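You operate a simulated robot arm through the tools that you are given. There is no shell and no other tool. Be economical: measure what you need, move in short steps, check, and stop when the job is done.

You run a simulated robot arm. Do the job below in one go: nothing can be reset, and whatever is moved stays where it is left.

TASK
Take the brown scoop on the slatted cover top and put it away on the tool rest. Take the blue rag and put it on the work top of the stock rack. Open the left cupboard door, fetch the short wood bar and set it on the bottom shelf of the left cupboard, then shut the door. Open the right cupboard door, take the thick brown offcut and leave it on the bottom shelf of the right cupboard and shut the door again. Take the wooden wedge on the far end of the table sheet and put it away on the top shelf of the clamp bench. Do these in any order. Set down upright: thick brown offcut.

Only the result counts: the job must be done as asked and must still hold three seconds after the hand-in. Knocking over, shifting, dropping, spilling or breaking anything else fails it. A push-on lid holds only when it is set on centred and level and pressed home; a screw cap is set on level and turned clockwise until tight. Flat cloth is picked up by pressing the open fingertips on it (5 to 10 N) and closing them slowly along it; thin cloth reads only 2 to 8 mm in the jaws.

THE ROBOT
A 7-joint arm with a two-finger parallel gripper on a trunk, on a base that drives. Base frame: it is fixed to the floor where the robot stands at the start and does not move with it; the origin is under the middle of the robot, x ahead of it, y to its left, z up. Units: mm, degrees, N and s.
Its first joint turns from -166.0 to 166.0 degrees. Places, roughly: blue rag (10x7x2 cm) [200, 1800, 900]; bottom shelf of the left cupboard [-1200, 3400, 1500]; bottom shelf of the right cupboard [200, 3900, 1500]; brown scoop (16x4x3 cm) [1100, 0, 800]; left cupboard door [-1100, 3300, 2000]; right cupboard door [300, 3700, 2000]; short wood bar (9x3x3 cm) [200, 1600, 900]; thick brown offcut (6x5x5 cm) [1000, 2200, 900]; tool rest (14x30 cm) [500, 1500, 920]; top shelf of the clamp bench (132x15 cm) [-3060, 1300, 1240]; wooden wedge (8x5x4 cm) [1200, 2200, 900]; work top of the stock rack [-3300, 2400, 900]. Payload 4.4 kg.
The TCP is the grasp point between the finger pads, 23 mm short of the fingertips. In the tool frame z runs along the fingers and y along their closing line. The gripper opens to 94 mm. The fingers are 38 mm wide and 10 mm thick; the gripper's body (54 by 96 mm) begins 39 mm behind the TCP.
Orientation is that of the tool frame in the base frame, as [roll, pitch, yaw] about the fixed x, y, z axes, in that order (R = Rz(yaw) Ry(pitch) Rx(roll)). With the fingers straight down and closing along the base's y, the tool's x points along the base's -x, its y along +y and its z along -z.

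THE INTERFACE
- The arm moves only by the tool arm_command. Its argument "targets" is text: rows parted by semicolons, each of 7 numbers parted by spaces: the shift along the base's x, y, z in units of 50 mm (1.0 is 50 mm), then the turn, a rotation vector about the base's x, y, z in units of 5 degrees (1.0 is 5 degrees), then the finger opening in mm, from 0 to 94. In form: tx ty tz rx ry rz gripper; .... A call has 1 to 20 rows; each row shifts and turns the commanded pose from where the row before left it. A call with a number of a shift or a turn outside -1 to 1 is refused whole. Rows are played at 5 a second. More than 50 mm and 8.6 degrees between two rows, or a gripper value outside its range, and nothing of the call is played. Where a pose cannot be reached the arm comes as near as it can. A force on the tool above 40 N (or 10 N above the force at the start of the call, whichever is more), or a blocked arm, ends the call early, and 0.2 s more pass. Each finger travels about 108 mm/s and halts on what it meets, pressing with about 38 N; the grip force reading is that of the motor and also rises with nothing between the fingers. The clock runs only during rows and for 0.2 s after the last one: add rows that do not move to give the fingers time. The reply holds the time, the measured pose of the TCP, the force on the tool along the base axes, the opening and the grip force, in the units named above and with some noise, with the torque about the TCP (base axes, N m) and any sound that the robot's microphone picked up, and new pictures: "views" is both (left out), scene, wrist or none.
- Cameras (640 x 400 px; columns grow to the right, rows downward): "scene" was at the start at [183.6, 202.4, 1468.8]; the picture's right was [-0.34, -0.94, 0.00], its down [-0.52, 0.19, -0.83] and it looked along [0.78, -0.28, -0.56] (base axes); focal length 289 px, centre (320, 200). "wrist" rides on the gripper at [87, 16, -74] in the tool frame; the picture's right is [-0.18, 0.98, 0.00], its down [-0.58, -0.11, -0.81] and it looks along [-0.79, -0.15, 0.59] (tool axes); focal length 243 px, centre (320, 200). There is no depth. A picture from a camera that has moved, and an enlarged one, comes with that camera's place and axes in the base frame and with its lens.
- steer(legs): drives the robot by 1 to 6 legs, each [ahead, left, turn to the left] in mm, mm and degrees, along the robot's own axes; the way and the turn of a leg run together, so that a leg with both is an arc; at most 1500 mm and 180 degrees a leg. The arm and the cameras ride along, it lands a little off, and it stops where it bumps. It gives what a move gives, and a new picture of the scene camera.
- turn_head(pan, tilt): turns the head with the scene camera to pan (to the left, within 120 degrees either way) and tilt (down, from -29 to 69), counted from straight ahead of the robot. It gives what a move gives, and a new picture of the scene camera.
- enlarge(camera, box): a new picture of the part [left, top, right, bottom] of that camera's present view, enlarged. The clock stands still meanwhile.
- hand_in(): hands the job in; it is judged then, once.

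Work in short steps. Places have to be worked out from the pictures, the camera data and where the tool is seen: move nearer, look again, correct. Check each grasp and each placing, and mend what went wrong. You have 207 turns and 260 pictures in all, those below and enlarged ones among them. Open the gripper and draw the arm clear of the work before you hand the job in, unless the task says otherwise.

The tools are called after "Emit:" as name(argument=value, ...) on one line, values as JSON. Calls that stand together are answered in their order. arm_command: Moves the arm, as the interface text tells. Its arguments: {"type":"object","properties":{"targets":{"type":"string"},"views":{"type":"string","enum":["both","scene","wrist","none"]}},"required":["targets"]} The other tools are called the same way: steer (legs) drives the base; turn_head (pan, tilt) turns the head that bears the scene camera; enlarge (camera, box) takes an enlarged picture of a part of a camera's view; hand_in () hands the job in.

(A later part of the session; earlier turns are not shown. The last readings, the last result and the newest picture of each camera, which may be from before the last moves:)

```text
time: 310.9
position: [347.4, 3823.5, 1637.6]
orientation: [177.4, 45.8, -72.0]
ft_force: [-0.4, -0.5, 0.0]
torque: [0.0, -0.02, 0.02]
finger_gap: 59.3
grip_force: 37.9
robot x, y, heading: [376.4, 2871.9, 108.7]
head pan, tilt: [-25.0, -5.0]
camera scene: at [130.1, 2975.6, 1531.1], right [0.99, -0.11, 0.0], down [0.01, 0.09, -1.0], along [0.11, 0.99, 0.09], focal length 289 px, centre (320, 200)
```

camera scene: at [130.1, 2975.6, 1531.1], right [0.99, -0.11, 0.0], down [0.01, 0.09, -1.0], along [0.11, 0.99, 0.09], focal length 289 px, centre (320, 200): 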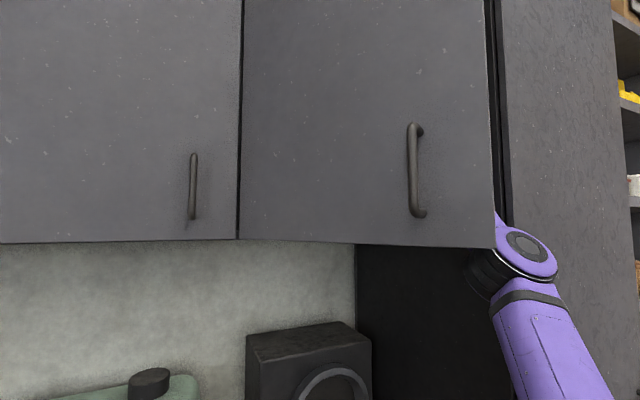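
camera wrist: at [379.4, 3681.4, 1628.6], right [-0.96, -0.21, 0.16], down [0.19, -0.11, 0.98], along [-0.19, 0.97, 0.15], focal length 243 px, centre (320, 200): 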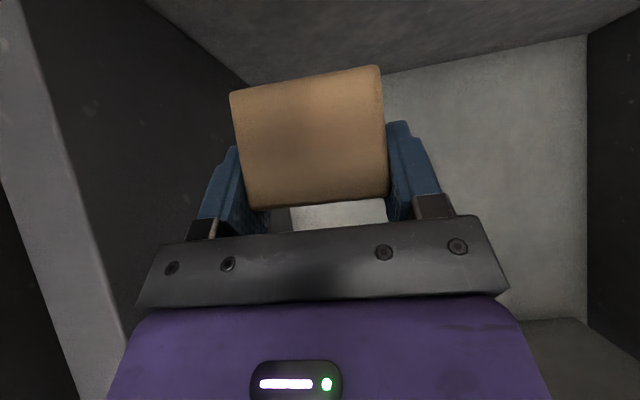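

Depth is fine now (n≈3529). I lower gently to contact.

Emit:
arm_command(targets="0 0 -.5 0 0 0 45;0 0 -.4 0 0 0 45;0 0 -.3 0 0 0 45;0 0 -.1 0 0 0 45;0 0 -.08 0 0 0 45;0 0 -.08 0 0 0 45;0 0 -.08 0 0 0 45;0 0 -.08 0 0 0 45;0 0 -.08 0 0 0 45;0 0 -.08 0 0 0 45;0 0 -.08 0 0 0 45;0 0 -.08 0 0 0 45", views="both")

```text
time: 313.5
position: [323.5, 3813.4, 1551.7]
orientation: [178.8, 46.2, -70.2]
ft_force: [8.3, 1.4, 33.3]
torque: [0.35, -0.81, -0.08]
finger_gap: 59.9
grip_force: 37.8
robot x, y, heading: [369.0, 2877.6, 108.5]
head pan, tilt: [-25.0, -5.0]
camera scene: at [118.0, 2971.7, 1529.8], right [0.99, -0.11, 0.01], down [0.02, 0.09, -1.0], along [0.11, 0.99, 0.09], focal length 289 px, centre (320, 200)
camera wrist: at [348.4, 3702.2, 1541.1], right [-0.96, -0.23, 0.15], down [0.18, -0.13, 0.98], along [-0.2, 0.97, 0.16], focal length 243 px, centre (320, 200)
```

scene: 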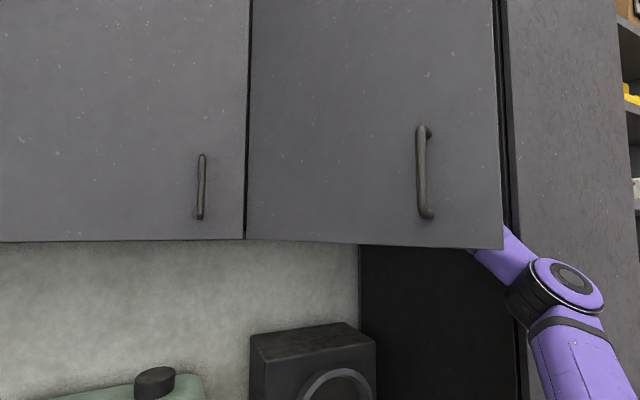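
wrist: 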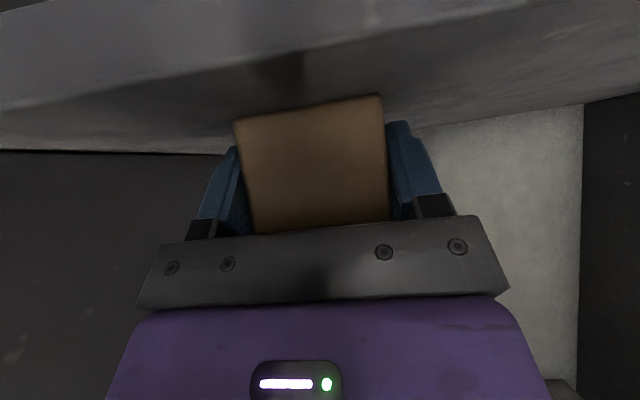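

The block contacted and slid up ~11 mm in the grip under 33 N. I relieve the pressure slightly before releasing.

Emit:
arm_command(targets="0 0 .05 0 0 0 45;0 0 .05 0 0 0 45;0 0 0 0 0 0 45", views="wrist")

```text
time: 314.3
position: [325.9, 3815.5, 1550.7]
orientation: [178.4, 45.9, -70.5]
ft_force: [-8.8, -3.1, 24.3]
torque: [0.42, -0.33, 0.1]
finger_gap: 59.3
grip_force: 37.3
robot x, y, heading: [375.2, 2870.3, 108.8]
head pan, tilt: [-25.0, -5.0]
camera wrist: at [349.9, 3703.2, 1540.8], right [-0.96, -0.23, 0.15], down [0.18, -0.12, 0.98], along [-0.2, 0.97, 0.15], focal length 243 px, centre (320, 200)
```

wrist: 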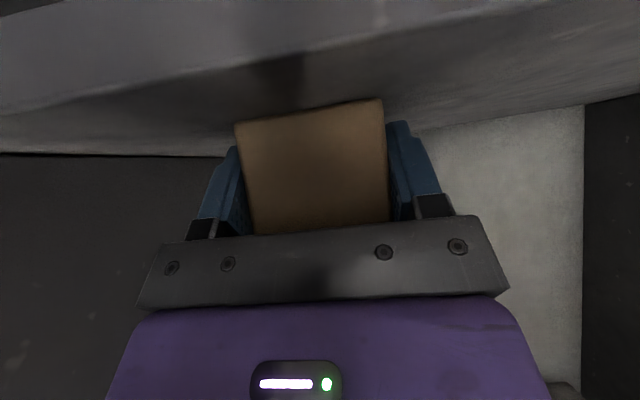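

Still pressing; I raise the command a further 8 mm.

Emit:
arm_command(targets="0 0 .08 0 0 0 45;0 0 .08 0 0 0 45;0 0 0 0 0 0 45", views="none")

```text
time: 315.1
position: [330.2, 3819.1, 1554.0]
orientation: [178.1, 45.5, -71.0]
ft_force: [0.2, 0.6, 0.4]
torque: [-0.04, 0.02, 0.01]
finger_gap: 59.2
grip_force: 38.1
robot x, y, heading: [377.8, 2870.4, 108.5]
head pan, tilt: [-25.0, -5.0]
```

Force is zero at z 1554, the block's base is within a millimetre or two of the shelf. Release.

Emit:
arm_command(targets="0 0 -.02 0 0 0 62;0 0 0 0 0 0 68;0 0 0 0 0 0 78;0 0 0 0 0 0 78;0 0 0 0 0 0 78", views="wrist")

```text
time: 316.3
position: [329.5, 3819.6, 1554.8]
orientation: [178.1, 45.7, -70.9]
ft_force: [0.1, 0.1, 0.5]
torque: [-0.02, -0.01, -0.02]
finger_gap: 77.9
grip_force: 0.1
robot x, y, heading: [377.1, 2873.1, 108.6]
head pan, tilt: [-25.0, -5.0]
camera wrist: at [354.0, 3706.9, 1544.9], right [-0.96, -0.22, 0.15], down [0.18, -0.11, 0.98], along [-0.2, 0.97, 0.15], focal length 243 px, centre (320, 200)
```

wrist: 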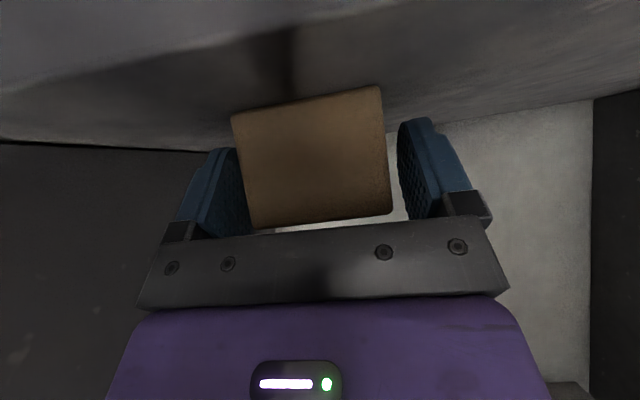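

Released; the block stands flat on the shelf. I withdraw up and back along the tool axis.

Emit:
arm_command(targets=".2 -.61 .64 0 0 0 78;.2 -.61 .64 0 0 0 78;0 0 .6 0 0 0 78;0 0 0 0 0 0 78", views="wrist")

```text
time: 317.3
position: [371.1, 3761.6, 1647.6]
orientation: [177.2, 45.6, -72.1]
ft_force: [-0.2, 0.0, 0.1]
torque: [0.0, 0.0, -0.03]
finger_gap: 78.1
grip_force: 0.1
robot x, y, heading: [375.9, 2871.8, 108.6]
head pan, tilt: [-25.0, -5.0]
camera wrist: at [394.0, 3649.1, 1638.0], right [-0.96, -0.21, 0.16], down [0.19, -0.11, 0.97], along [-0.19, 0.97, 0.15], focal length 243 px, centre (320, 200)
```

wrist: 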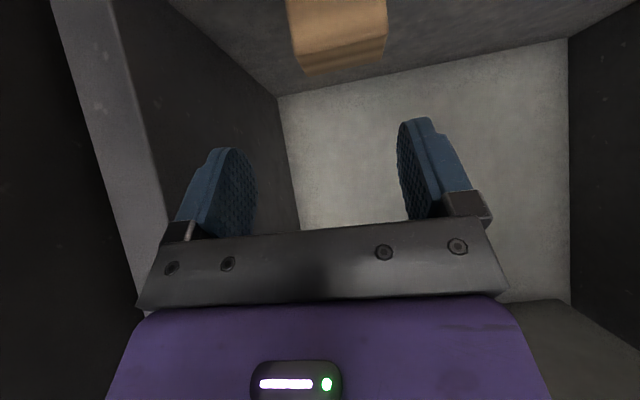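

The block stands on the shelf, level. I withdraw out of the cupboard, lower below door height and move left under the door.

Emit:
arm_command(targets=".29 -.894 0 0 0 0 60;.29 -.894 0 0 0 0 40;.29 -.894 0 0 0 0 20;.29 -.894 0 0 0 0 5;.29 -.894 0 0 0 0 5;0 0 -.98 0 0 0 5;0 0 -.98 0 0 0 5;0 0 -.98 0 0 0 5;0 0 -.98 0 0 0 5;0 0 -.98 0 0 0 5;0 0 -.98 0 0 0 5;0 0 -.98 0 0 0 5;0 0 -.98 0 0 0 5;0 0 -.4 0 0 0 5;-.837 -.272 0 0 0 0 5;-.837 -.272 0 0 0 0 5;-.837 -.272 0 0 0 0 5;-.837 -.272 0 0 0 0 5;0 0 0 0 0 0 5", views="scene")

```text
time: 321.3
position: [269.4, 3488.3, 1233.9]
orientation: [177.3, 45.6, -72.0]
ft_force: [0.1, -0.8, -0.4]
torque: [0.02, 0.02, -0.03]
finger_gap: 5.0
grip_force: 0.0
robot x, y, heading: [373.0, 2875.0, 108.5]
head pan, tilt: [-25.0, -5.0]
camera scene: at [130.4, 2975.6, 1531.1], right [0.99, -0.11, 0.0], down [0.01, 0.09, -1.0], along [0.11, 0.99, 0.09], focal length 289 px, centre (320, 200)
```

scene: 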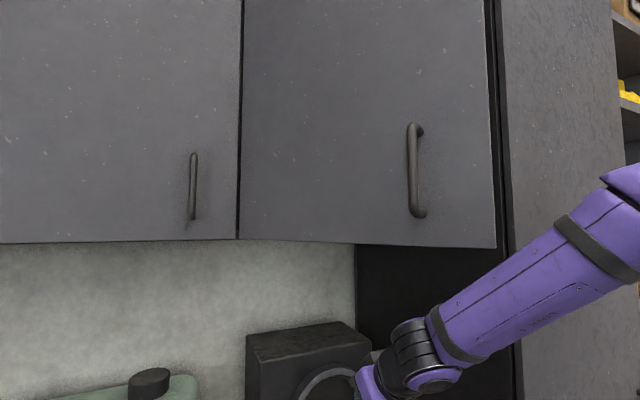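

I drive left 260 mm so the arm gets to the outer side of the door.

Emit:
steer(legs=[[-25, 0, 0], [0, 270, 0]])

```text
time: 323.6
position: [26.6, 3378.1, 1234.3]
orientation: [177.3, 45.7, -72.0]
ft_force: [-0.3, 0.3, 0.3]
torque: [0.0, -0.01, 0.0]
finger_gap: 5.1
grip_force: 0.1
robot x, y, heading: [128.9, 2760.0, 108.3]
head pan, tilt: [-25.0, -5.0]
camera scene: at [-113.7, 2866.8, 1531.1], right [0.99, -0.11, 0.0], down [0.01, 0.09, -1.0], along [0.11, 0.99, 0.09], focal length 289 px, centre (320, 200)
```

scene: 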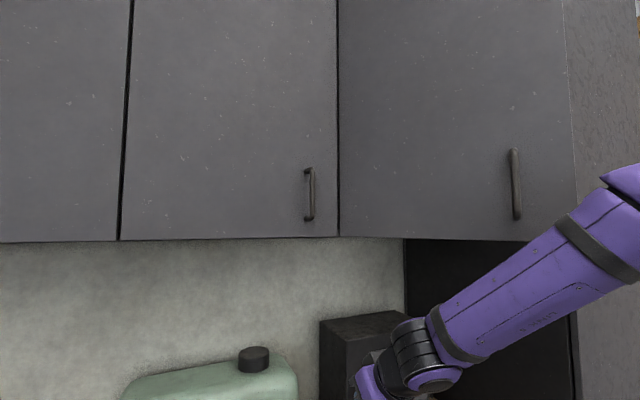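

Now rise on the outer side of the door to z≈1700.

Emit:
arm_command(targets="0 0 .95 0 0 0 5;0 0 .95 0 0 0 5;0 0 .95 0 0 0 5;0 0 .95 0 0 0 5;0 0 .95 0 0 0 5;0 0 .95 0 0 0 5;0 0 .95 0 0 0 5;0 0 .95 0 0 0 5;0 0 .95 0 0 0 5;0 0 .95 0 0 0 5;0 0 0 0 0 0 5", views="scene")

```text
time: 326.0
position: [26.9, 3376.5, 1711.7]
orientation: [177.4, 45.6, -72.1]
ft_force: [-0.7, 0.9, -0.3]
torque: [-0.01, 0.04, 0.01]
finger_gap: 5.0
grip_force: 0.1
robot x, y, heading: [135.2, 2760.7, 108.5]
head pan, tilt: [-25.0, -5.0]
camera scene: at [-113.7, 2866.8, 1531.1], right [0.99, -0.11, 0.0], down [0.01, 0.09, -1.0], along [0.11, 0.99, 0.09], focal length 289 px, centre (320, 200)
```

scene: 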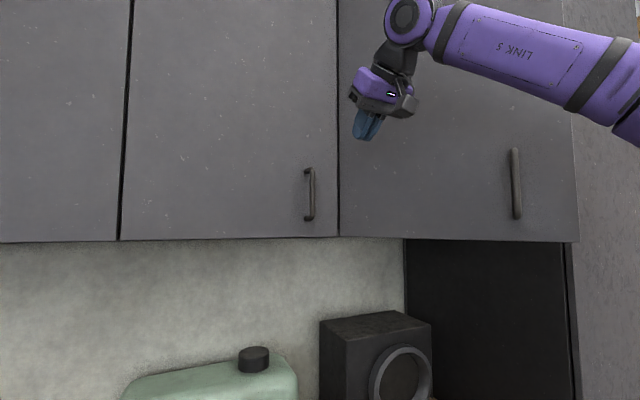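

I push the door along its closing arc.

Emit:
arm_command(targets=".925 .132 0 0 0 0 5;.925 .132 0 0 0 0 5;.925 .132 0 0 0 0 5;.925 .132 0 0 0 0 5;.371 .378 0 0 0 0 5;.371 .378 0 0 0 0 5;.303 .44 0 0 0 0 5;.303 .44 0 0 0 0 5;.22 .488 0 0 0 0 5;.22 .488 0 0 0 0 5;0 0 0 0 0 0 5", views="scene")

```text
time: 328.4
position: [289.2, 3511.2, 1710.9]
orientation: [177.4, 45.6, -72.1]
ft_force: [-0.5, -0.1, -0.8]
torque: [-0.01, -0.02, -0.02]
finger_gap: 5.0
grip_force: 0.1
out of reach, approached as far as the arm can: row 10
robot x, y, heading: [128.5, 2763.5, 108.4]
head pan, tilt: [-25.0, -5.0]
camera scene: at [-113.6, 2867.0, 1531.1], right [0.99, -0.11, 0.0], down [0.01, 0.09, -1.0], along [0.11, 0.99, 0.09], focal length 289 px, centre (320, 200)
```

scene: 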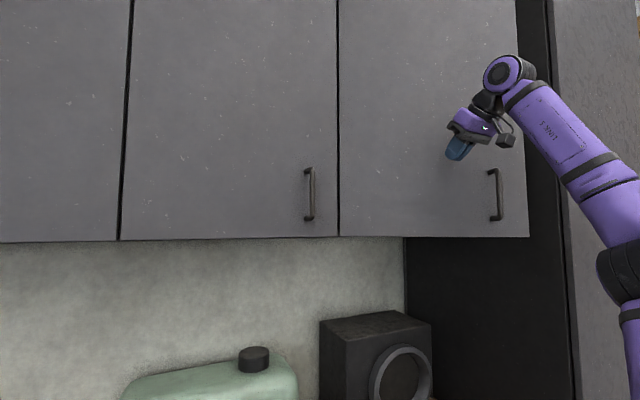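

The door is nearly closed. I move the base slightly ahead/right, then finish by pushing straight.

Emit:
steer(legs=[[30, 0, 0], [0, -80, 0]])

Emit:
arm_command(targets="-.25 .75 0.1 0 0 0 5;-.25 .75 0.1 0 0 0 5;-.15 .45 0 0 0 0 5;-.1 .3 0 0 0 0 5;-.06 .19 0 0 0 0 5;-.06 .19 0 0 0 0 5;-.06 .19 0 0 0 0 5;-.06 .19 0 0 0 0 5;-.06 .19 0 0 0 0 5", views="scene")

```text
time: 329.9
position: [353.8, 3566.3, 1711.2]
orientation: [177.3, 45.6, -72.0]
ft_force: [0.3, 0.6, 1.1]
torque: [-0.01, -0.02, -0.02]
finger_gap: 4.8
grip_force: 0.1
robot x, y, heading: [199.5, 2815.8, 108.7]
head pan, tilt: [-25.0, -5.0]
camera scene: at [-46.9, 2920.9, 1531.1], right [0.99, -0.11, 0.0], down [0.01, 0.09, -1.0], along [0.11, 0.99, 0.09], focal length 289 px, centre (320, 200)
```

scene: 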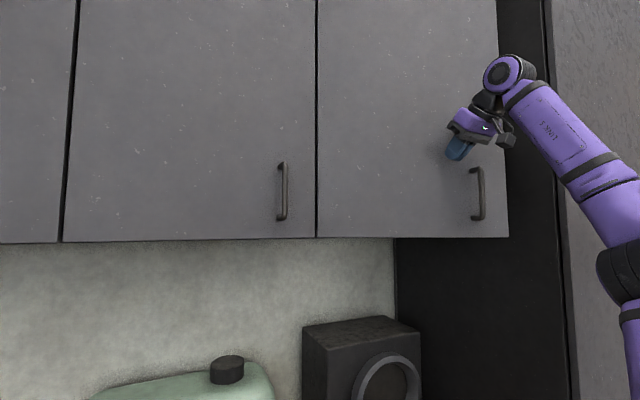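

```text
time: 331.9
position: [351.6, 3595.3, 1694.3]
orientation: [177.0, 45.7, -72.3]
ft_force: [0.6, 0.2, 0.4]
torque: [0.02, 0.0, -0.01]
finger_gap: 5.1
grip_force: 0.0
out of reach, approached as far as the arm can: row 1, 2, 3, 4, 5, 6, 7, 8, 9
robot x, y, heading: [198.6, 2815.4, 108.9]
head pan, tilt: [-25.0, -5.0]
camera scene: at [-46.9, 2921.0, 1531.1], right [0.99, -0.11, 0.0], down [0.01, 0.09, -1.0], along [0.11, 0.99, 0.09], focal length 289 px, centre (320, 200)
```

scene: 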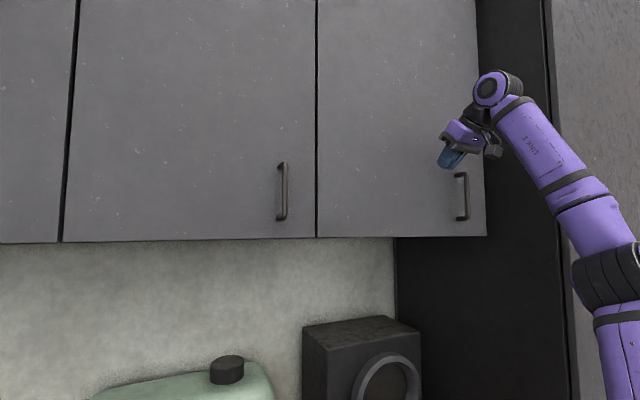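

Reach is limited at this height. I take back the excess command, lower to ~1610 (left of the handle), then push again.

Emit:
arm_command(targets=".29 -.9 0 0 0 0 5;.29 -.9 0 0 0 0 5;.29 -.9 0 0 0 0 5;-.6 -.2 -.6 0 0 0 5;-.3 -.1 -.9 0 0 0 5;0 0 -.7 0 0 0 5;-.2 .6 0 0 0 0 5;-.2 .6 0 0 0 0 5;-.1 .3 0 0 0 0 5;-.06 .19 0 0 0 0 5;-.06 .19 0 0 0 0 5;-.06 .19 0 0 0 0 5;-.06 .19 0 0 0 0 5", views="scene")

```text
time: 334.7
position: [312.6, 3554.4, 1584.6]
orientation: [177.3, 45.6, -72.0]
ft_force: [-0.2, 0.0, 0.4]
torque: [0.0, 0.02, -0.01]
finger_gap: 4.9
grip_force: 0.1
robot x, y, heading: [191.6, 2819.0, 108.6]
head pan, tilt: [-25.0, -5.0]
camera scene: at [-46.7, 2920.9, 1531.1], right [0.99, -0.11, 0.0], down [0.01, 0.09, -1.0], along [0.11, 0.99, 0.09], focal length 289 px, centre (320, 200)
```

scene: 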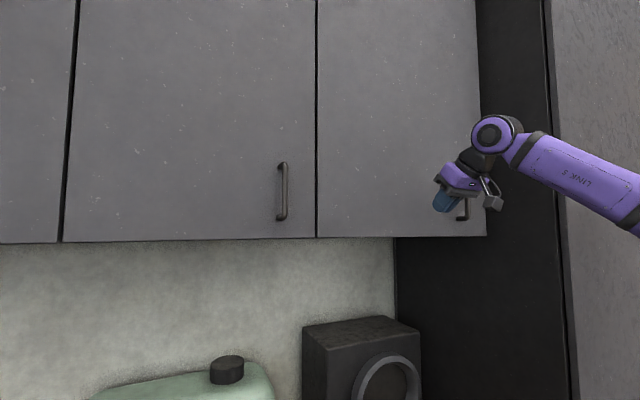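

Now push forward in line.

Emit:
arm_command(targets="-.25 .76 0 0 0 0 5;-.25 .76 0 0 0 0 5;-.12 .38 0 0 0 0 5;-.06 .19 0 0 0 0 5;-.06 .19 0 0 0 0 5;-.06 .19 0 0 0 0 5;-.06 .19 0 0 0 0 5;-.06 .19 0 0 0 0 5", views="scene")

```text
time: 336.3
position: [272.5, 3679.6, 1584.0]
orientation: [177.3, 45.2, -71.8]
ft_force: [5.1, -22.2, 3.5]
torque: [-0.04, 0.29, -0.1]
finger_gap: 4.1
grip_force: 0.0
robot x, y, heading: [199.1, 2812.7, 108.4]
head pan, tilt: [-25.0, -5.0]
stopped in row 7: the force on the tool passed its limit at 57 N (the readings are from after the stop); the commanded pose is now the measured one
camera scene: at [-46.2, 2918.9, 1531.3], right [0.99, -0.11, 0.0], down [0.01, 0.09, -1.0], along [0.11, 0.99, 0.09], focal length 289 px, centre (320, 200)
```

scene: 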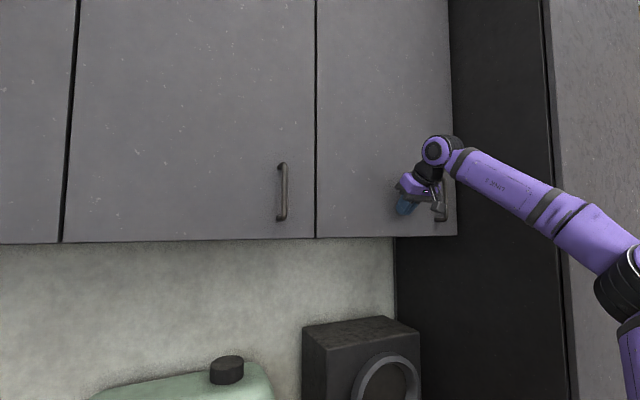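

Door 4 is shut (57 N contact, n matches). I back the arm off and check.

Emit:
arm_command(targets=".28 -.87 0 0 0 0 5;.28 -.87 0 0 0 0 5;.28 -.87 0 0 0 0 5;.28 -.87 0 0 0 0 30;0 0 -.9 0 0 0 60;0 0 -.9 0 0 0 60;0 0 -.9 0 0 0 60;0 0 -.9 0 0 0 60;0 0 0 0 0 0 60", views="scene")

```text
time: 338.3
position: [327.6, 3508.9, 1401.8]
orientation: [177.3, 45.3, -71.9]
ft_force: [-0.1, 0.3, -0.1]
torque: [0.04, -0.02, -0.02]
finger_gap: 60.1
grip_force: 0.0
robot x, y, heading: [197.7, 2815.1, 108.5]
head pan, tilt: [-25.0, -5.0]
camera scene: at [-46.8, 2920.8, 1531.1], right [0.99, -0.11, 0.0], down [0.01, 0.09, -1.0], along [0.11, 0.99, 0.09], focal length 289 px, centre (320, 200)
```

scene: 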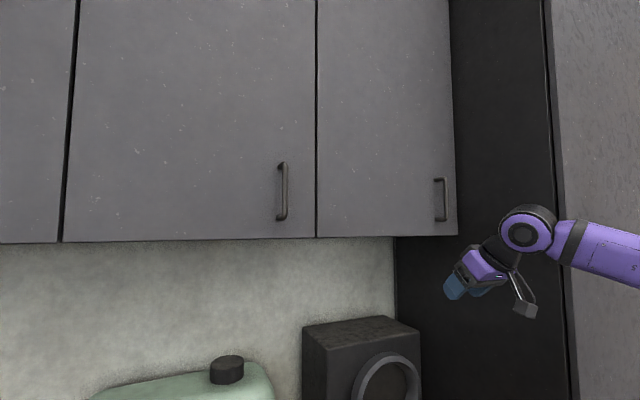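

Door 4 is flush. Next the wedge: I exit the aisle and turn to heading ≈18° again.

Emit:
steer(legs=[[0, 1450, 0], [-130, 120, 0], [0, 0, -90.5]])

```text
time: 350.1
position: [-542.1, 2104.5, 1402.1]
orientation: [177.3, 45.1, -162.4]
ft_force: [0.1, 0.1, 0.1]
torque: [0.0, 0.0, 0.01]
finger_gap: 60.1
grip_force: 0.1
robot x, y, heading: [-1235.5, 2239.4, 18.0]
head pan, tilt: [-25.0, -5.0]
camera scene: at [-1124.7, 2481.3, 1531.1], right [-0.12, -0.99, 0.0], down [0.09, -0.01, -1.0], along [0.99, -0.12, 0.09], focal length 289 px, centre (320, 200)
```

scene: 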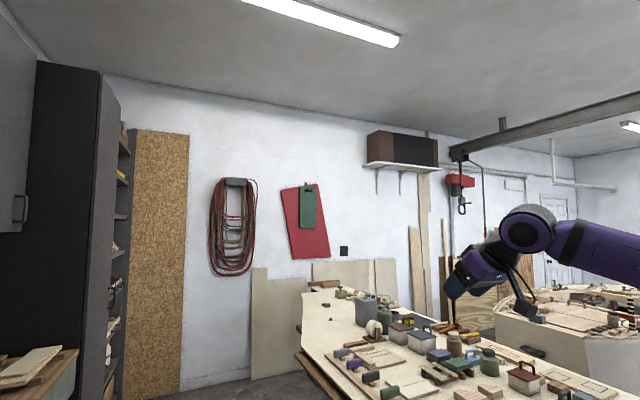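

Robot is at heading 18°. I straighten the tool to vertical and swing it to the robot's right side; its yaw already suits gripping the wedge across its 5 cm width.

Emit:
arm_command(targets="-.586 -.77 0 -.302 .953 0 60;-.586 -.77 0 -.302 .953 0 60;-.586 -.77 0 -.302 .953 0 60;-.586 -.77 0 -.302 .953 0 60;-.586 -.77 0 -.302 .953 0 60;-.586 -.77 0 -.302 .953 0 60;-.586 -.77 0 -.302 .953 0 60;-.586 -.77 0 -.302 .953 0 70;-.586 -.77 0 -.302 .953 0 75;-.586 -.77 0 0 0 0 75;-.586 -.77 0 0 0 0 75;-.586 -.77 0 0 0 0 75;-.586 -.77 0 0 0 0 75;0 0 0 0 0 0 75", views="scene")

```text
time: 353.1
position: [-812.7, 1946.8, 1302.3]
orientation: [177.4, 0.2, -162.6]
ft_force: [-0.3, -0.4, -1.3]
torque: [-0.03, 0.0, 0.0]
finger_gap: 74.9
grip_force: 0.1
out of reach, approached as far as the arm can: row 6, 7, 8, 9, 10, 11, 12, 13
robot x, y, heading: [-1236.6, 2239.1, 18.1]
head pan, tilt: [-25.0, -5.0]
camera scene: at [-1124.7, 2481.3, 1531.1], right [-0.12, -0.99, 0.0], down [0.09, -0.01, -1.0], along [0.99, -0.12, 0.09], focal length 289 px, centre (320, 200)
```

scene: 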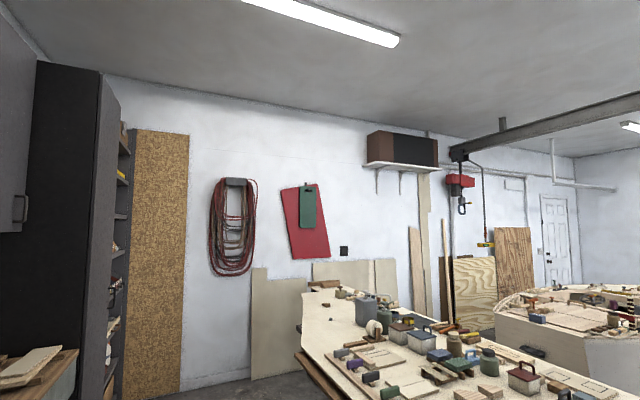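

A wrist limit blocks positive yaw offset. I rotate the tool the other way (-180°), giving the same grip line with the opposite roll.

Emit:
arm_command(targets="0 0 0 0 0 -1 75;0 0 0 0 0 -1 75;0 0 0 0 0 -1 75;0 0 0 0 0 -1 75;0 0 0 0 0 -1 75;0 0 0 0 0 -1 75;0 0 0 0 0 -1 75;0 0 0 0 0 -1 75;0 0 0 0 0 -1 75;0 0 0 0 0 -1 75;0 0 0 0 0 -1 75;0 0 0 0 0 -1 75;0 0 0 0 0 -1 75;0 0 0 0 0 -1 75;0 0 0 0 0 -1 75;0 0 0 0 0 -1 75;0 0 0 0 0 -1 75;0 0 0 0 0 -1 75;0 0 0 0 0 -1 75;0 0 0 0 0 -1 75", views="none")

Emit:
turn_head(pan=-100, tilt=20)

```text
time: 357.3
position: [-814.5, 1946.4, 1298.6]
orientation: [177.2, 0.3, 97.5]
ft_force: [0.6, 0.2, 0.1]
torque: [-0.02, -0.02, 0.01]
finger_gap: 74.9
grip_force: 0.0
robot x, y, heading: [-1233.8, 2238.4, 18.5]
head pan, tilt: [-25.0, -5.0]
```

```text
time: 358.8
position: [-814.8, 1946.3, 1298.6]
orientation: [177.3, 0.2, 97.6]
ft_force: [-0.2, 0.9, -0.3]
torque: [0.01, 0.01, -0.02]
finger_gap: 74.9
grip_force: 0.1
robot x, y, heading: [-1231.7, 2236.8, 18.2]
head pan, tilt: [-100.0, 20.0]
camera scene: at [-1198.3, 2399.6, 1491.1], right [-0.99, -0.14, 0.0], down [-0.05, 0.34, -0.94], along [0.13, -0.93, -0.34], focal length 289 px, centre (320, 200)
```

scene: 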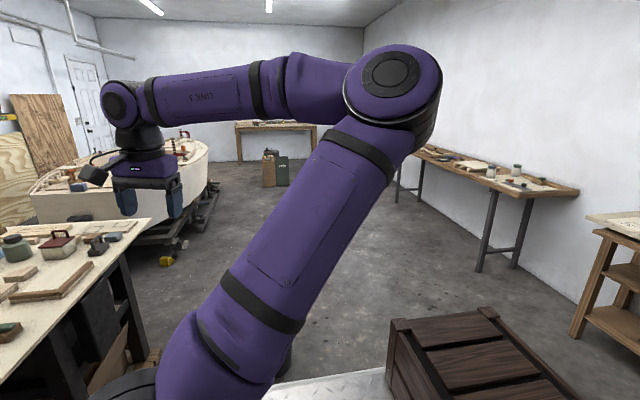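

Now continue the rotation to yaw 17° while moving toward the right side.

Emit:
arm_command(targets="-.5 -.5 0 0 0 -1 75;-.5 -.5 0 0 0 -1 75;-.5 -.5 0 0 0 -1 75;-.5 -.5 0 0 0 -1 75;-.5 -.5 0 0 0 -1 75;-.5 -.5 0 0 0 -1 75;-.4 -.7 0 0 0 -1 75;-.4 -.7 0 0 0 -1 75;-.4 -.7 0 0 0 -1 75;-.4 -.7 0 0 0 -1 75;0 -.7 0 0 0 -1 75;0 -.7 0 0 0 -1 75;0 -.7 0 0 0 -1 75;0 -.7 0 0 0 -1 75;0 0 0 0 0 -1 75;0 0 0 0 0 -1 75;0 0 0 0 0 0 75", views="scene")

```text
time: 362.4
position: [-1044.1, 1515.8, 1298.6]
orientation: [177.5, 0.2, 17.5]
ft_force: [0.7, 0.6, 0.1]
torque: [-0.02, 0.02, -0.01]
finger_gap: 74.9
grip_force: 0.0
robot x, y, heading: [-1235.0, 2238.0, 18.2]
head pan, tilt: [-100.0, 20.0]
camera scene: at [-1198.4, 2399.6, 1491.1], right [-0.99, -0.14, 0.0], down [-0.05, 0.34, -0.94], along [0.13, -0.93, -0.34], focal length 289 px, centre (320, 200)
```

scene: 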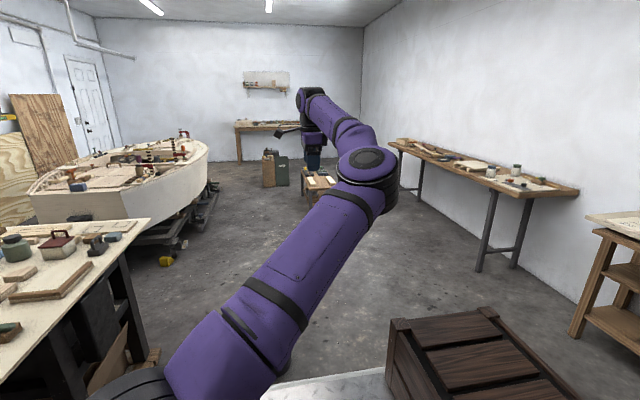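

The arm is now well placed. I drive into the aisle alongside the table.

Emit:
steer(legs=[[0, 60, 0], [1100, 0, 0], [1090, 0, 0]])

```text
time: 373.7
position: [1000.7, 2266.1, 1298.2]
orientation: [177.4, 0.1, 18.7]
ft_force: [-0.1, -0.2, 0.6]
torque: [-0.04, -0.01, 0.02]
finger_gap: 74.9
grip_force: 0.0
robot x, y, heading: [794.0, 2988.0, 19.2]
head pan, tilt: [-100.0, 20.0]
camera scene: at [828.8, 3146.4, 1491.1], right [-0.99, -0.16, 0.0], down [-0.06, 0.34, -0.94], along [0.15, -0.93, -0.34], focal length 289 px, centre (320, 200)
```

scene: 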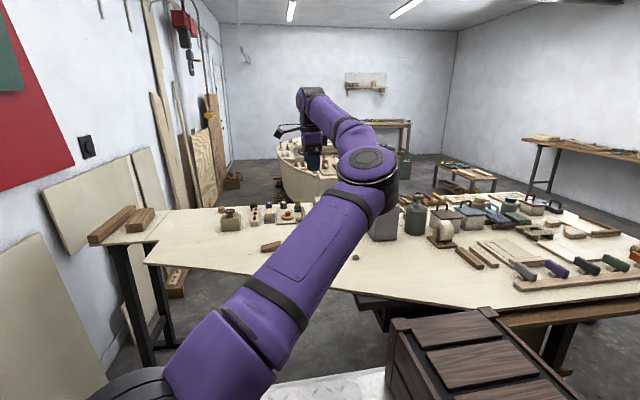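

The wedge is within reach (≈933 mm). I move above it and lower to ~1060.

Emit:
arm_command(targets=".72 -.51 0 0 0 0 75;.72 -.51 0 0 0 0 75;.72 -.51 0 0 0 0 75;.72 -.51 0 0 0 0 75;.72 -.51 0 0 0 -.3 75;0 0 -.95 0 0 0 75;0 0 -.95 0 0 0 75;0 0 -.95 0 0 0 75;0 0 -.95 0 0 0 75;0 0 -.95 0 0 0 75;0 0 0 0 0 0 75", views="both")

```text
time: 376.1
position: [1177.0, 2123.2, 1073.1]
orientation: [177.5, 0.2, 17.2]
ft_force: [0.5, -1.2, -0.1]
torque: [0.04, -0.04, 0.01]
finger_gap: 75.1
grip_force: 0.1
out of reach, approached as far as the arm can: row 4, 5, 6, 7, 8, 9, 10
robot x, y, heading: [794.9, 2988.2, 19.2]
head pan, tilt: [-100.0, 20.0]
camera scene: at [828.8, 3146.4, 1491.1], right [-0.99, -0.16, 0.0], down [-0.06, 0.34, -0.94], along [0.15, -0.93, -0.34], focal length 289 px, centre (320, 200)
camera wrist: at [1263.7, 2136.7, 1147.7], right [0.12, -0.99, 0.04], down [-0.6, -0.03, 0.8], along [-0.8, -0.12, -0.59], focal length 243 px, centre (320, 200)
```

scene: 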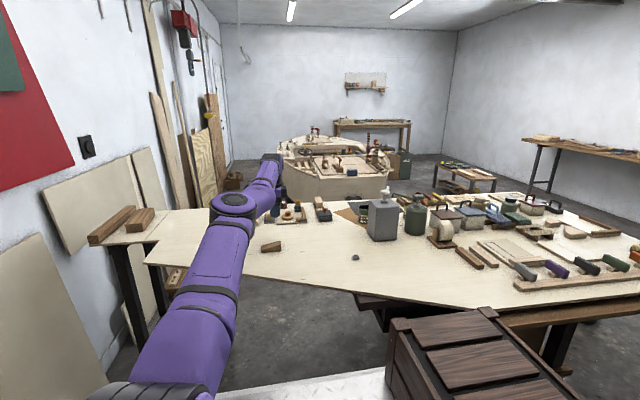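
wrist: 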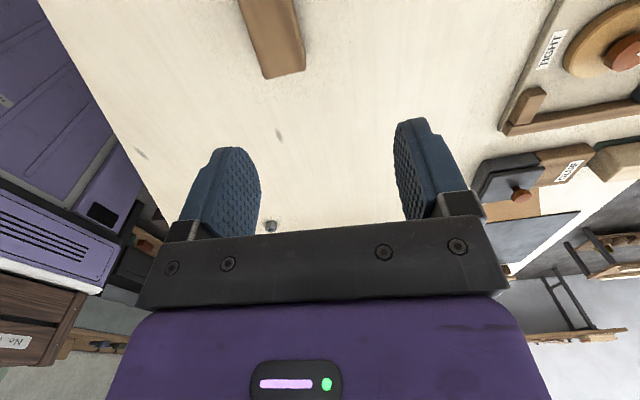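

Nearly full stretch. I bring the base ~60 mm closer to the table and 70 mm ahead.

Emit:
steer(legs=[[70, -60, -1]])

```text
time: 377.2
position: [1247.0, 2082.1, 1073.5]
orientation: [177.5, 0.2, 16.2]
ft_force: [0.5, 0.9, 0.7]
torque: [0.0, 0.01, 0.01]
finger_gap: 74.9
grip_force: 0.2
robot x, y, heading: [877.9, 2951.9, 18.2]
head pan, tilt: [-100.0, 20.0]
camera scene: at [916.7, 3110.4, 1491.1], right [-0.99, -0.14, 0.0], down [-0.05, 0.34, -0.94], along [0.14, -0.93, -0.34], focal length 289 px, centre (320, 200)
```

scene: 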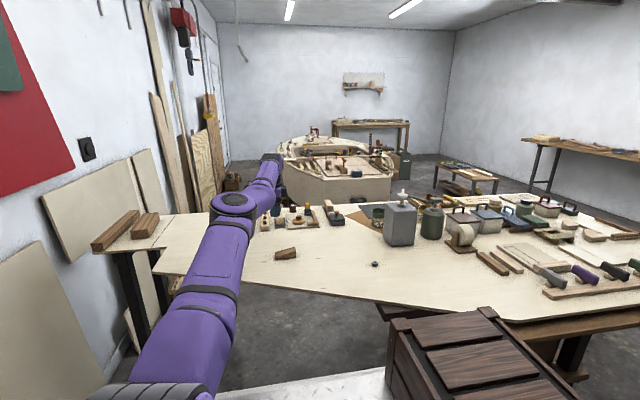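

Enlarge the wedge for a precise fix.

Emit:
enlarge(camera="scene", box=[230, 225, 340, 285])

```text
5.82 times, centred on (285, 255) of scene
camera zoom: at [916.7, 3110.4, 1491.1], right [-0.99, -0.14, 0.0], down [-0.05, 0.34, -0.94], along [0.14, -0.93, -0.34], focal length 1684 px, centre (524, -120)
```

zoom: 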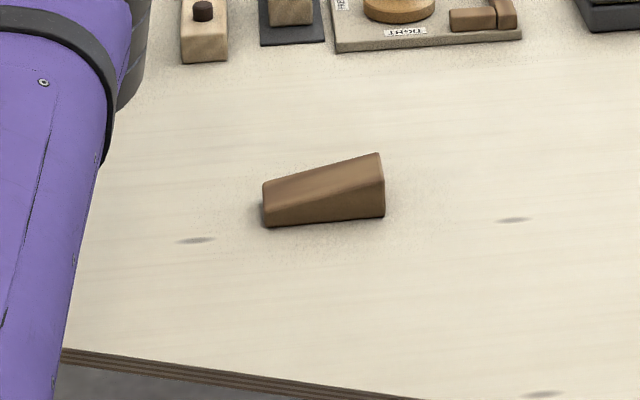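

Wedge: bottom edge (1228,2181)–(1152,2156), 4 cm wide, ~47 mm high at the thick end. Grip point ≈(1179, 2144). I move there and lower to ~990.

Emit:
arm_command(targets="-.68 .62 0 0 0 .4 75;-.68 .62 0 0 0 0 75;0 0 -.8 0 0 0 75;0 0 -.8 0 0 0 75;0 0 0 0 0 0 75", views="wrist")

```text
time: 378.4
position: [1186.5, 2073.5, 1056.7]
orientation: [177.6, 0.1, 18.3]
ft_force: [-0.4, 0.4, 0.9]
torque: [-0.01, 0.04, 0.01]
finger_gap: 75.0
grip_force: 0.0
out of reach, approached as far as the arm can: row 1, 2, 3, 4
robot x, y, heading: [882.6, 2951.3, 18.2]
head pan, tilt: [-100.0, 20.0]
camera wrist: at [1272.9, 2088.5, 1131.6], right [0.13, -0.99, 0.04], down [-0.6, -0.05, 0.8], along [-0.79, -0.13, -0.6], focal length 243 px, centre (320, 200)
```

wrist: 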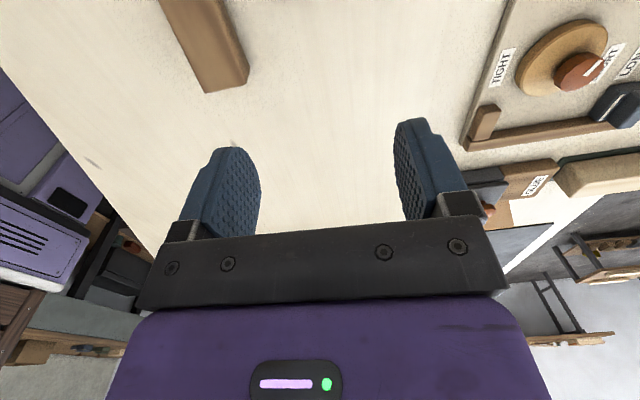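

The arm is stuck near a fully stretched singular pose. I raise and pull in to refold it.

Emit:
arm_command(targets="0 0 .8 0 0 0 75;0 0 .8 0 0 0 75;-.3 .9 0 0 0 0 75;-.3 .9 0 0 0 0 75;-.3 .9 0 0 0 0 75;0 0 0 0 0 0 75", views="scene")

```text
time: 379.8
position: [1163.7, 2085.9, 1153.1]
orientation: [177.5, 0.1, 18.2]
ft_force: [-0.7, -0.5, -0.2]
torque: [0.0, 0.0, 0.02]
finger_gap: 74.9
grip_force: 0.1
out of reach, approached as far as the arm can: row 1, 2, 3, 4, 5
robot x, y, heading: [882.6, 2948.5, 18.5]
head pan, tilt: [-100.0, 20.0]
camera scene: at [916.7, 3110.5, 1491.1], right [-0.99, -0.14, 0.0], down [-0.05, 0.34, -0.94], along [0.14, -0.93, -0.34], focal length 289 px, centre (320, 200)
```

scene: 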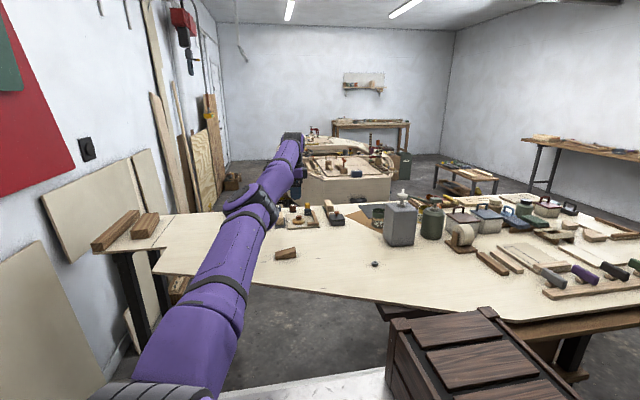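

The ±90° wrist offset doesn't suit this elbow posture. The wedge's end faces are vertical (≈18 mm and ≈40 mm tall, ~80 mm apart), so I can grip it lengthwise with the natural yaw (108°). I rotate back +90° and pull in.

Emit:
arm_command(targets="0 0 0 0 0 1 94;0 0 0 0 0 1 94;0 0 0 0 0 1 94;0 0 0 0 0 1 94;0 0 0 0 0 1 94;0 0 0 0 0 1 94;0 0 0 0 0 1 94;0 0 0 0 0 1 94;0 0 0 0 0 1 94;0 0 0 0 0 1 94;0 0 0 0 0 1 94;0 0 0 0 0 1 94;0 0 0 0 0 1 94;0 0 0 0 0 1 94;0 0 0 0 0 1 94;0 0 0 0 0 1 94;0 0 0 0 0 1 94;0 0 0 0 0 1 94;0 0 0 0 0 0 94", views="both")

```text
time: 383.8
position: [1130.7, 2120.6, 1179.6]
orientation: [177.3, 0.7, 102.9]
ft_force: [-1.0, -1.2, 0.2]
torque: [0.01, -0.03, 0.04]
finger_gap: 93.9
grip_force: 0.0
out of reach, approached as far as the arm can: row 10, 15, 16, 18
robot x, y, heading: [880.7, 2949.6, 18.3]
head pan, tilt: [-100.0, 20.0]
camera scene: at [916.4, 3110.4, 1491.1], right [-0.99, -0.14, 0.0], down [-0.05, 0.34, -0.94], along [0.14, -0.93, -0.34], focal length 289 px, centre (320, 200)
camera wrist: at [1123.0, 2208.1, 1253.4], right [1.0, 0.04, 0.05], down [-0.01, -0.59, 0.81], along [0.06, -0.81, -0.59], focal length 243 px, centre (320, 200)
```

scene: 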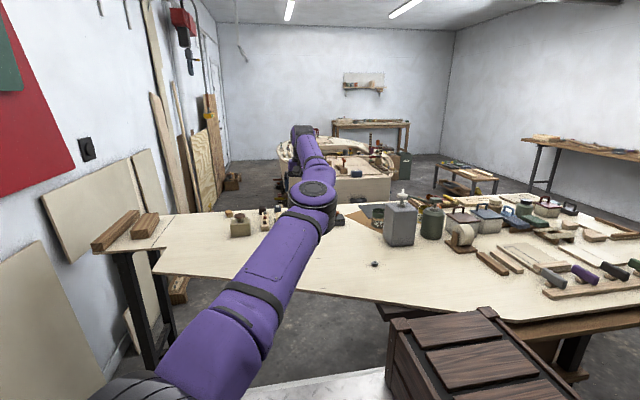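
wrist: 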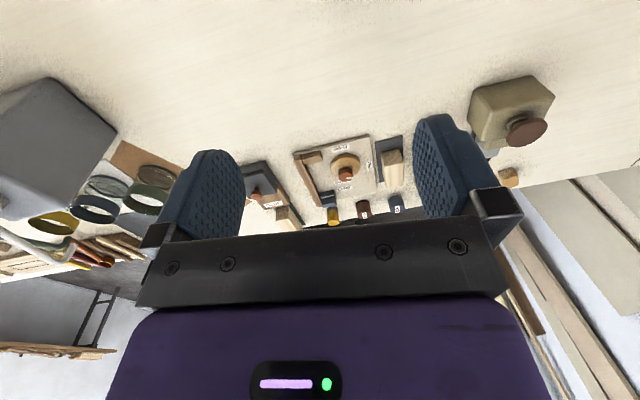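

I pull the arm in toward the robot until it's comfortably inside its reach.

Emit:
arm_command(targets="-.28 .9 0 0 0 0 94;-.28 .9 0 0 0 0 94;-.28 .9 0 0 0 0 94;-.28 .9 0 0 0 0 94;0 0 0 0 0 0 94;0 0 0 0 0 0 94", views="scene")

```text
time: 385.2
position: [1071.8, 2297.4, 1180.6]
orientation: [177.5, 0.6, 105.3]
ft_force: [0.2, -0.4, 0.2]
torque: [0.01, 0.0, -0.02]
finger_gap: 94.0
grip_force: 0.0
robot x, y, heading: [879.7, 2950.5, 18.3]
head pan, tilt: [-100.0, 20.0]
camera scene: at [916.6, 3110.5, 1491.1], right [-0.99, -0.14, 0.0], down [-0.05, 0.34, -0.94], along [0.14, -0.93, -0.34], focal length 289 px, centre (320, 200)
```

scene: 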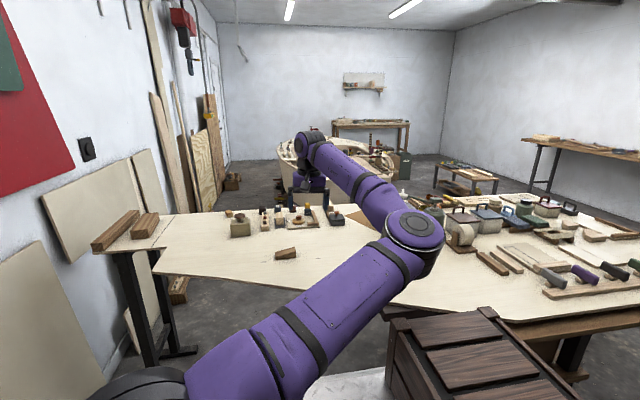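

Tracking is restored. I go above the wedge (1198, 2145) and lower to ~1050.

Emit:
arm_command(targets=".6 -.74 0 0 0 .5 94;.6 -.74 0 0 0 0 94;.6 -.74 0 0 0 0 94;.6 -.74 0 0 0 0 94;.1 -.1 -.9 0 0 0 94;0 0 -.9 0 0 0 94;0 0 -.8 0 0 0 94;0 0 0 0 0 0 94", views="both")

```text
time: 387.0
position: [1202.2, 2145.5, 1049.0]
orientation: [177.6, 0.7, 107.7]
ft_force: [-0.3, 0.4, -0.5]
torque: [-0.03, -0.02, 0.04]
finger_gap: 94.0
grip_force: 0.1
robot x, y, heading: [882.5, 2952.5, 18.2]
head pan, tilt: [-100.0, 20.0]
camera scene: at [916.7, 3110.5, 1491.1], right [-0.99, -0.14, 0.0], down [-0.05, 0.34, -0.94], along [0.14, -0.93, -0.34], focal length 289 px, centre (320, 200)
camera wrist: at [1188.5, 2233.0, 1123.2], right [0.99, 0.12, 0.04], down [0.04, -0.59, 0.81], along [0.13, -0.8, -0.59], focal length 243 px, centre (320, 200)
```

scene: 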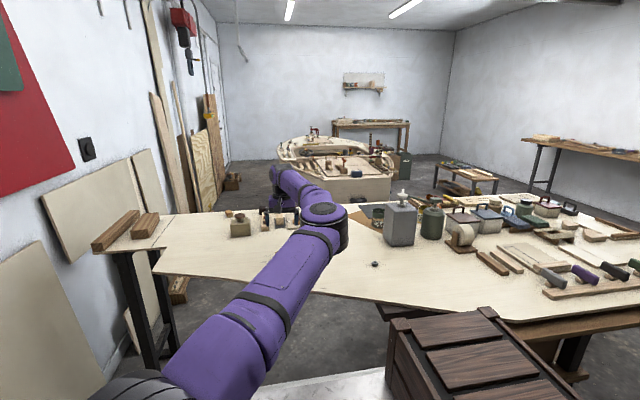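
wrist: 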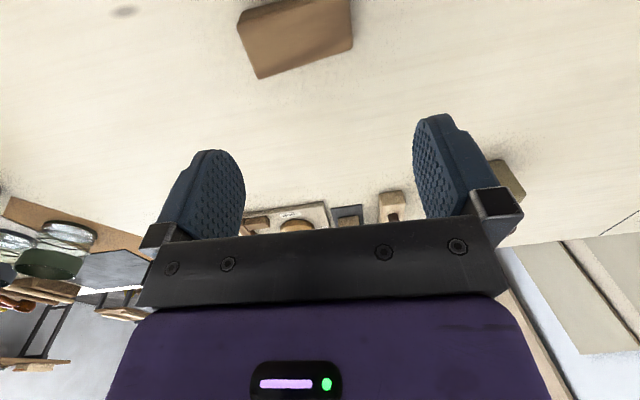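

Wrist view puts the wedge's centre at ≈(1193, 2158), with both views agreeing along its length. I correct and lower for another look.

Emit:
arm_command(targets="-.18 .26 -.4 0 0 0 94;0 0 -.5 0 0 0 94;0 0 0 0 0 0 94", views="wrist")

```text
time: 387.8
position: [1193.8, 2160.2, 1005.9]
orientation: [177.6, 0.7, 107.7]
ft_force: [0.3, -0.2, -0.2]
torque: [-0.01, -0.01, -0.03]
finger_gap: 94.2
grip_force: 0.1
robot x, y, heading: [880.6, 2951.0, 18.3]
head pan, tilt: [-100.0, 20.0]
camera wrist: at [1179.1, 2246.2, 1079.6], right [0.99, 0.12, 0.04], down [0.04, -0.59, 0.81], along [0.13, -0.8, -0.59], focal length 243 px, centre (320, 200)
```

wrist: 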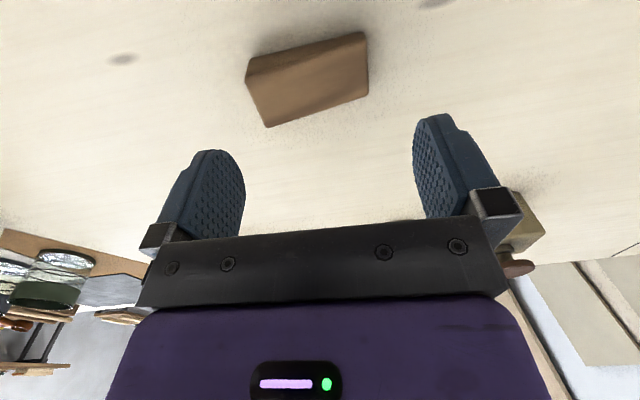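

Enlarge to read the corners.

Emit:
enlarge(camera="wrist", box=[200, 10, 420, 150])

```text
2.86 times, centred on (310, 80) of wrist
camera zoom: at [1179.1, 2246.2, 1079.6], right [0.99, 0.12, 0.04], down [0.04, -0.59, 0.81], along [0.13, -0.8, -0.59], focal length 693 px, centre (349, 543)
```

zoom: 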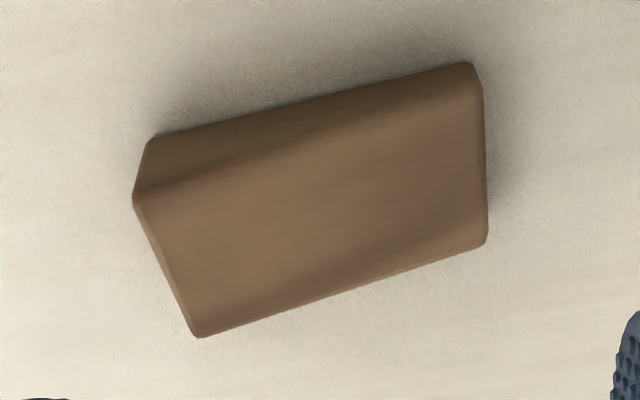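

Wedge centre ≈(1192, 2158), within 2 mm of the TCP. I lower over it to z≈927 and close gently.

Emit:
arm_command(targets="-.04 -.02 -.6 0 0 0 94;0 0 -.6 0 0 0 94;0 0 -.3 0 0 0 94;0 0 -.08 0 0 0 94;0 0 0 0 0 0 94", views="wrist")

```text
time: 389.0
position: [1190.1, 2159.2, 926.1]
orientation: [177.5, 0.6, 107.7]
ft_force: [0.3, -0.3, 0.1]
torque: [0.01, -0.02, 0.0]
finger_gap: 94.0
grip_force: 0.1
robot x, y, heading: [884.3, 2951.3, 18.5]
head pan, tilt: [-100.0, 20.0]
camera wrist: at [1176.2, 2247.0, 1000.4], right [0.99, 0.12, 0.04], down [0.04, -0.59, 0.81], along [0.13, -0.8, -0.59], focal length 243 px, centre (320, 200)
```

wrist: 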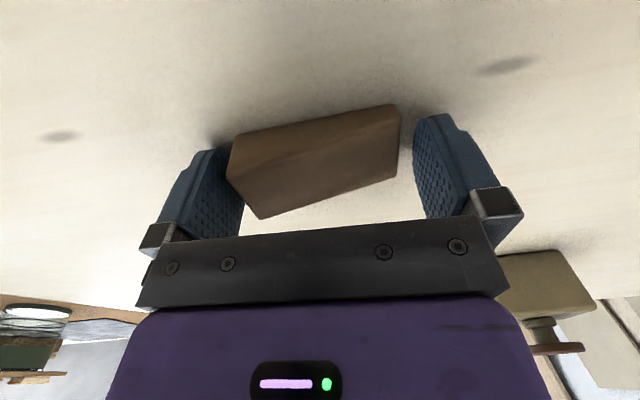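

The wedge is between the fingers. Close.

Emit:
arm_command(targets="0 0 0 0 0 0 84;0 0 0 0 0 0 76;0 0 0 0 0 0 68;0 0 0 0 0 0 68;0 0 0 0 0 0 68;0 0 .3 0 0 0 68;0 0 .6 0 0 0 68;0 0 0 0 0 0 68", views="wrist")

```text
time: 390.8
position: [1191.8, 2161.0, 970.4]
orientation: [177.5, 0.6, 107.7]
ft_force: [0.0, -0.1, -0.3]
torque: [-0.04, 0.0, -0.01]
finger_gap: 78.8
grip_force: 37.7
robot x, y, heading: [883.4, 2948.3, 18.3]
head pan, tilt: [-100.0, 20.0]
camera wrist: at [1177.9, 2248.6, 1043.8], right [0.99, 0.12, 0.04], down [0.04, -0.59, 0.81], along [0.13, -0.8, -0.59], focal length 243 px, centre (320, 200)
```

wrist: 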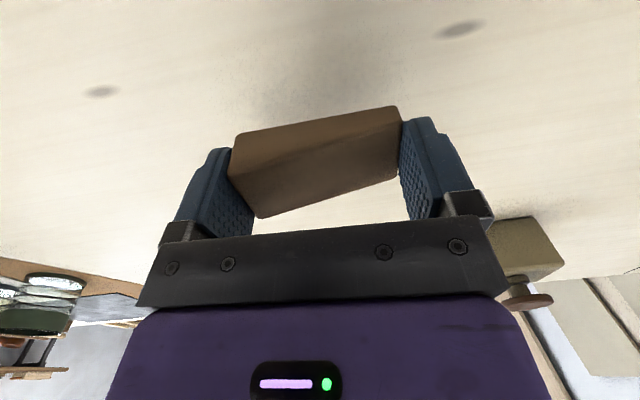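

Held securely (78.8 mm). I lift and retract for driving.

Emit:
arm_command(targets="0 0 .9 0 0 0 66;0 0 .95 0 0 0 66;0 0 .95 0 0 0 66;0 0 .95 0 0 0 66;0 0 .95 0 0 0 66;0 0 .95 0 0 0 66;0 0 .95 0 0 0 66;0 0 .95 0 0 0 66;-.28 .9 0 0 0 0 66;-.28 .9 0 0 0 0 66;-.28 .9 0 0 0 0 66;-.28 .9 0 0 0 0 66;0 0 0 0 0 0 66", views="none")

```text
time: 393.6
position: [1133.8, 2353.0, 1342.2]
orientation: [177.5, 0.6, 107.8]
ft_force: [0.3, 0.7, 0.0]
torque: [0.01, -0.01, -0.01]
finger_gap: 78.8
grip_force: 37.7
out of reach, approached as far as the arm can: row 8
robot x, y, heading: [882.6, 2948.3, 18.3]
head pan, tilt: [-100.0, 20.0]
```

Drive out of the aisle and turn right 108° to face -y, with the arm pointing to the left wall where the clamp bench stands.

Emit:
steer(legs=[[0, 30, 0], [-1150, 0, 0], [-1180, 0, 0], [0, 0, -108]])

```text
time: 409.9
position: [-1958.0, 2140.9, 1342.7]
orientation: [177.5, 0.6, 1.6]
ft_force: [0.8, -0.5, -0.7]
torque: [-0.01, -0.01, 0.04]
finger_gap: 78.8
grip_force: 37.7
robot x, y, heading: [-1314.6, 2217.4, -87.5]
head pan, tilt: [-100.0, 20.0]
camera scene: at [-1167.7, 2136.8, 1491.1], right [0.14, 0.99, 0.0], down [0.34, -0.05, -0.94], along [-0.93, 0.13, -0.34], focal length 289 px, centre (320, 200)
```

scene: 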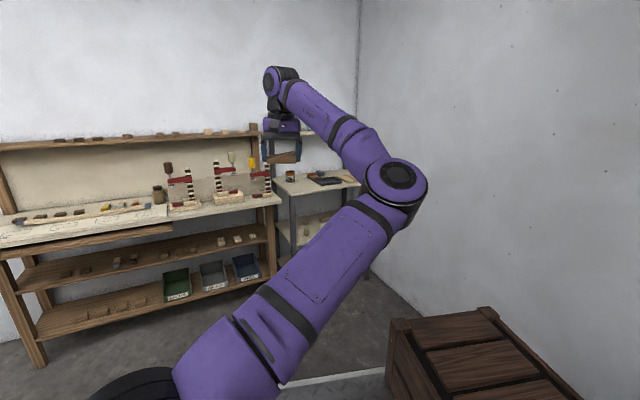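

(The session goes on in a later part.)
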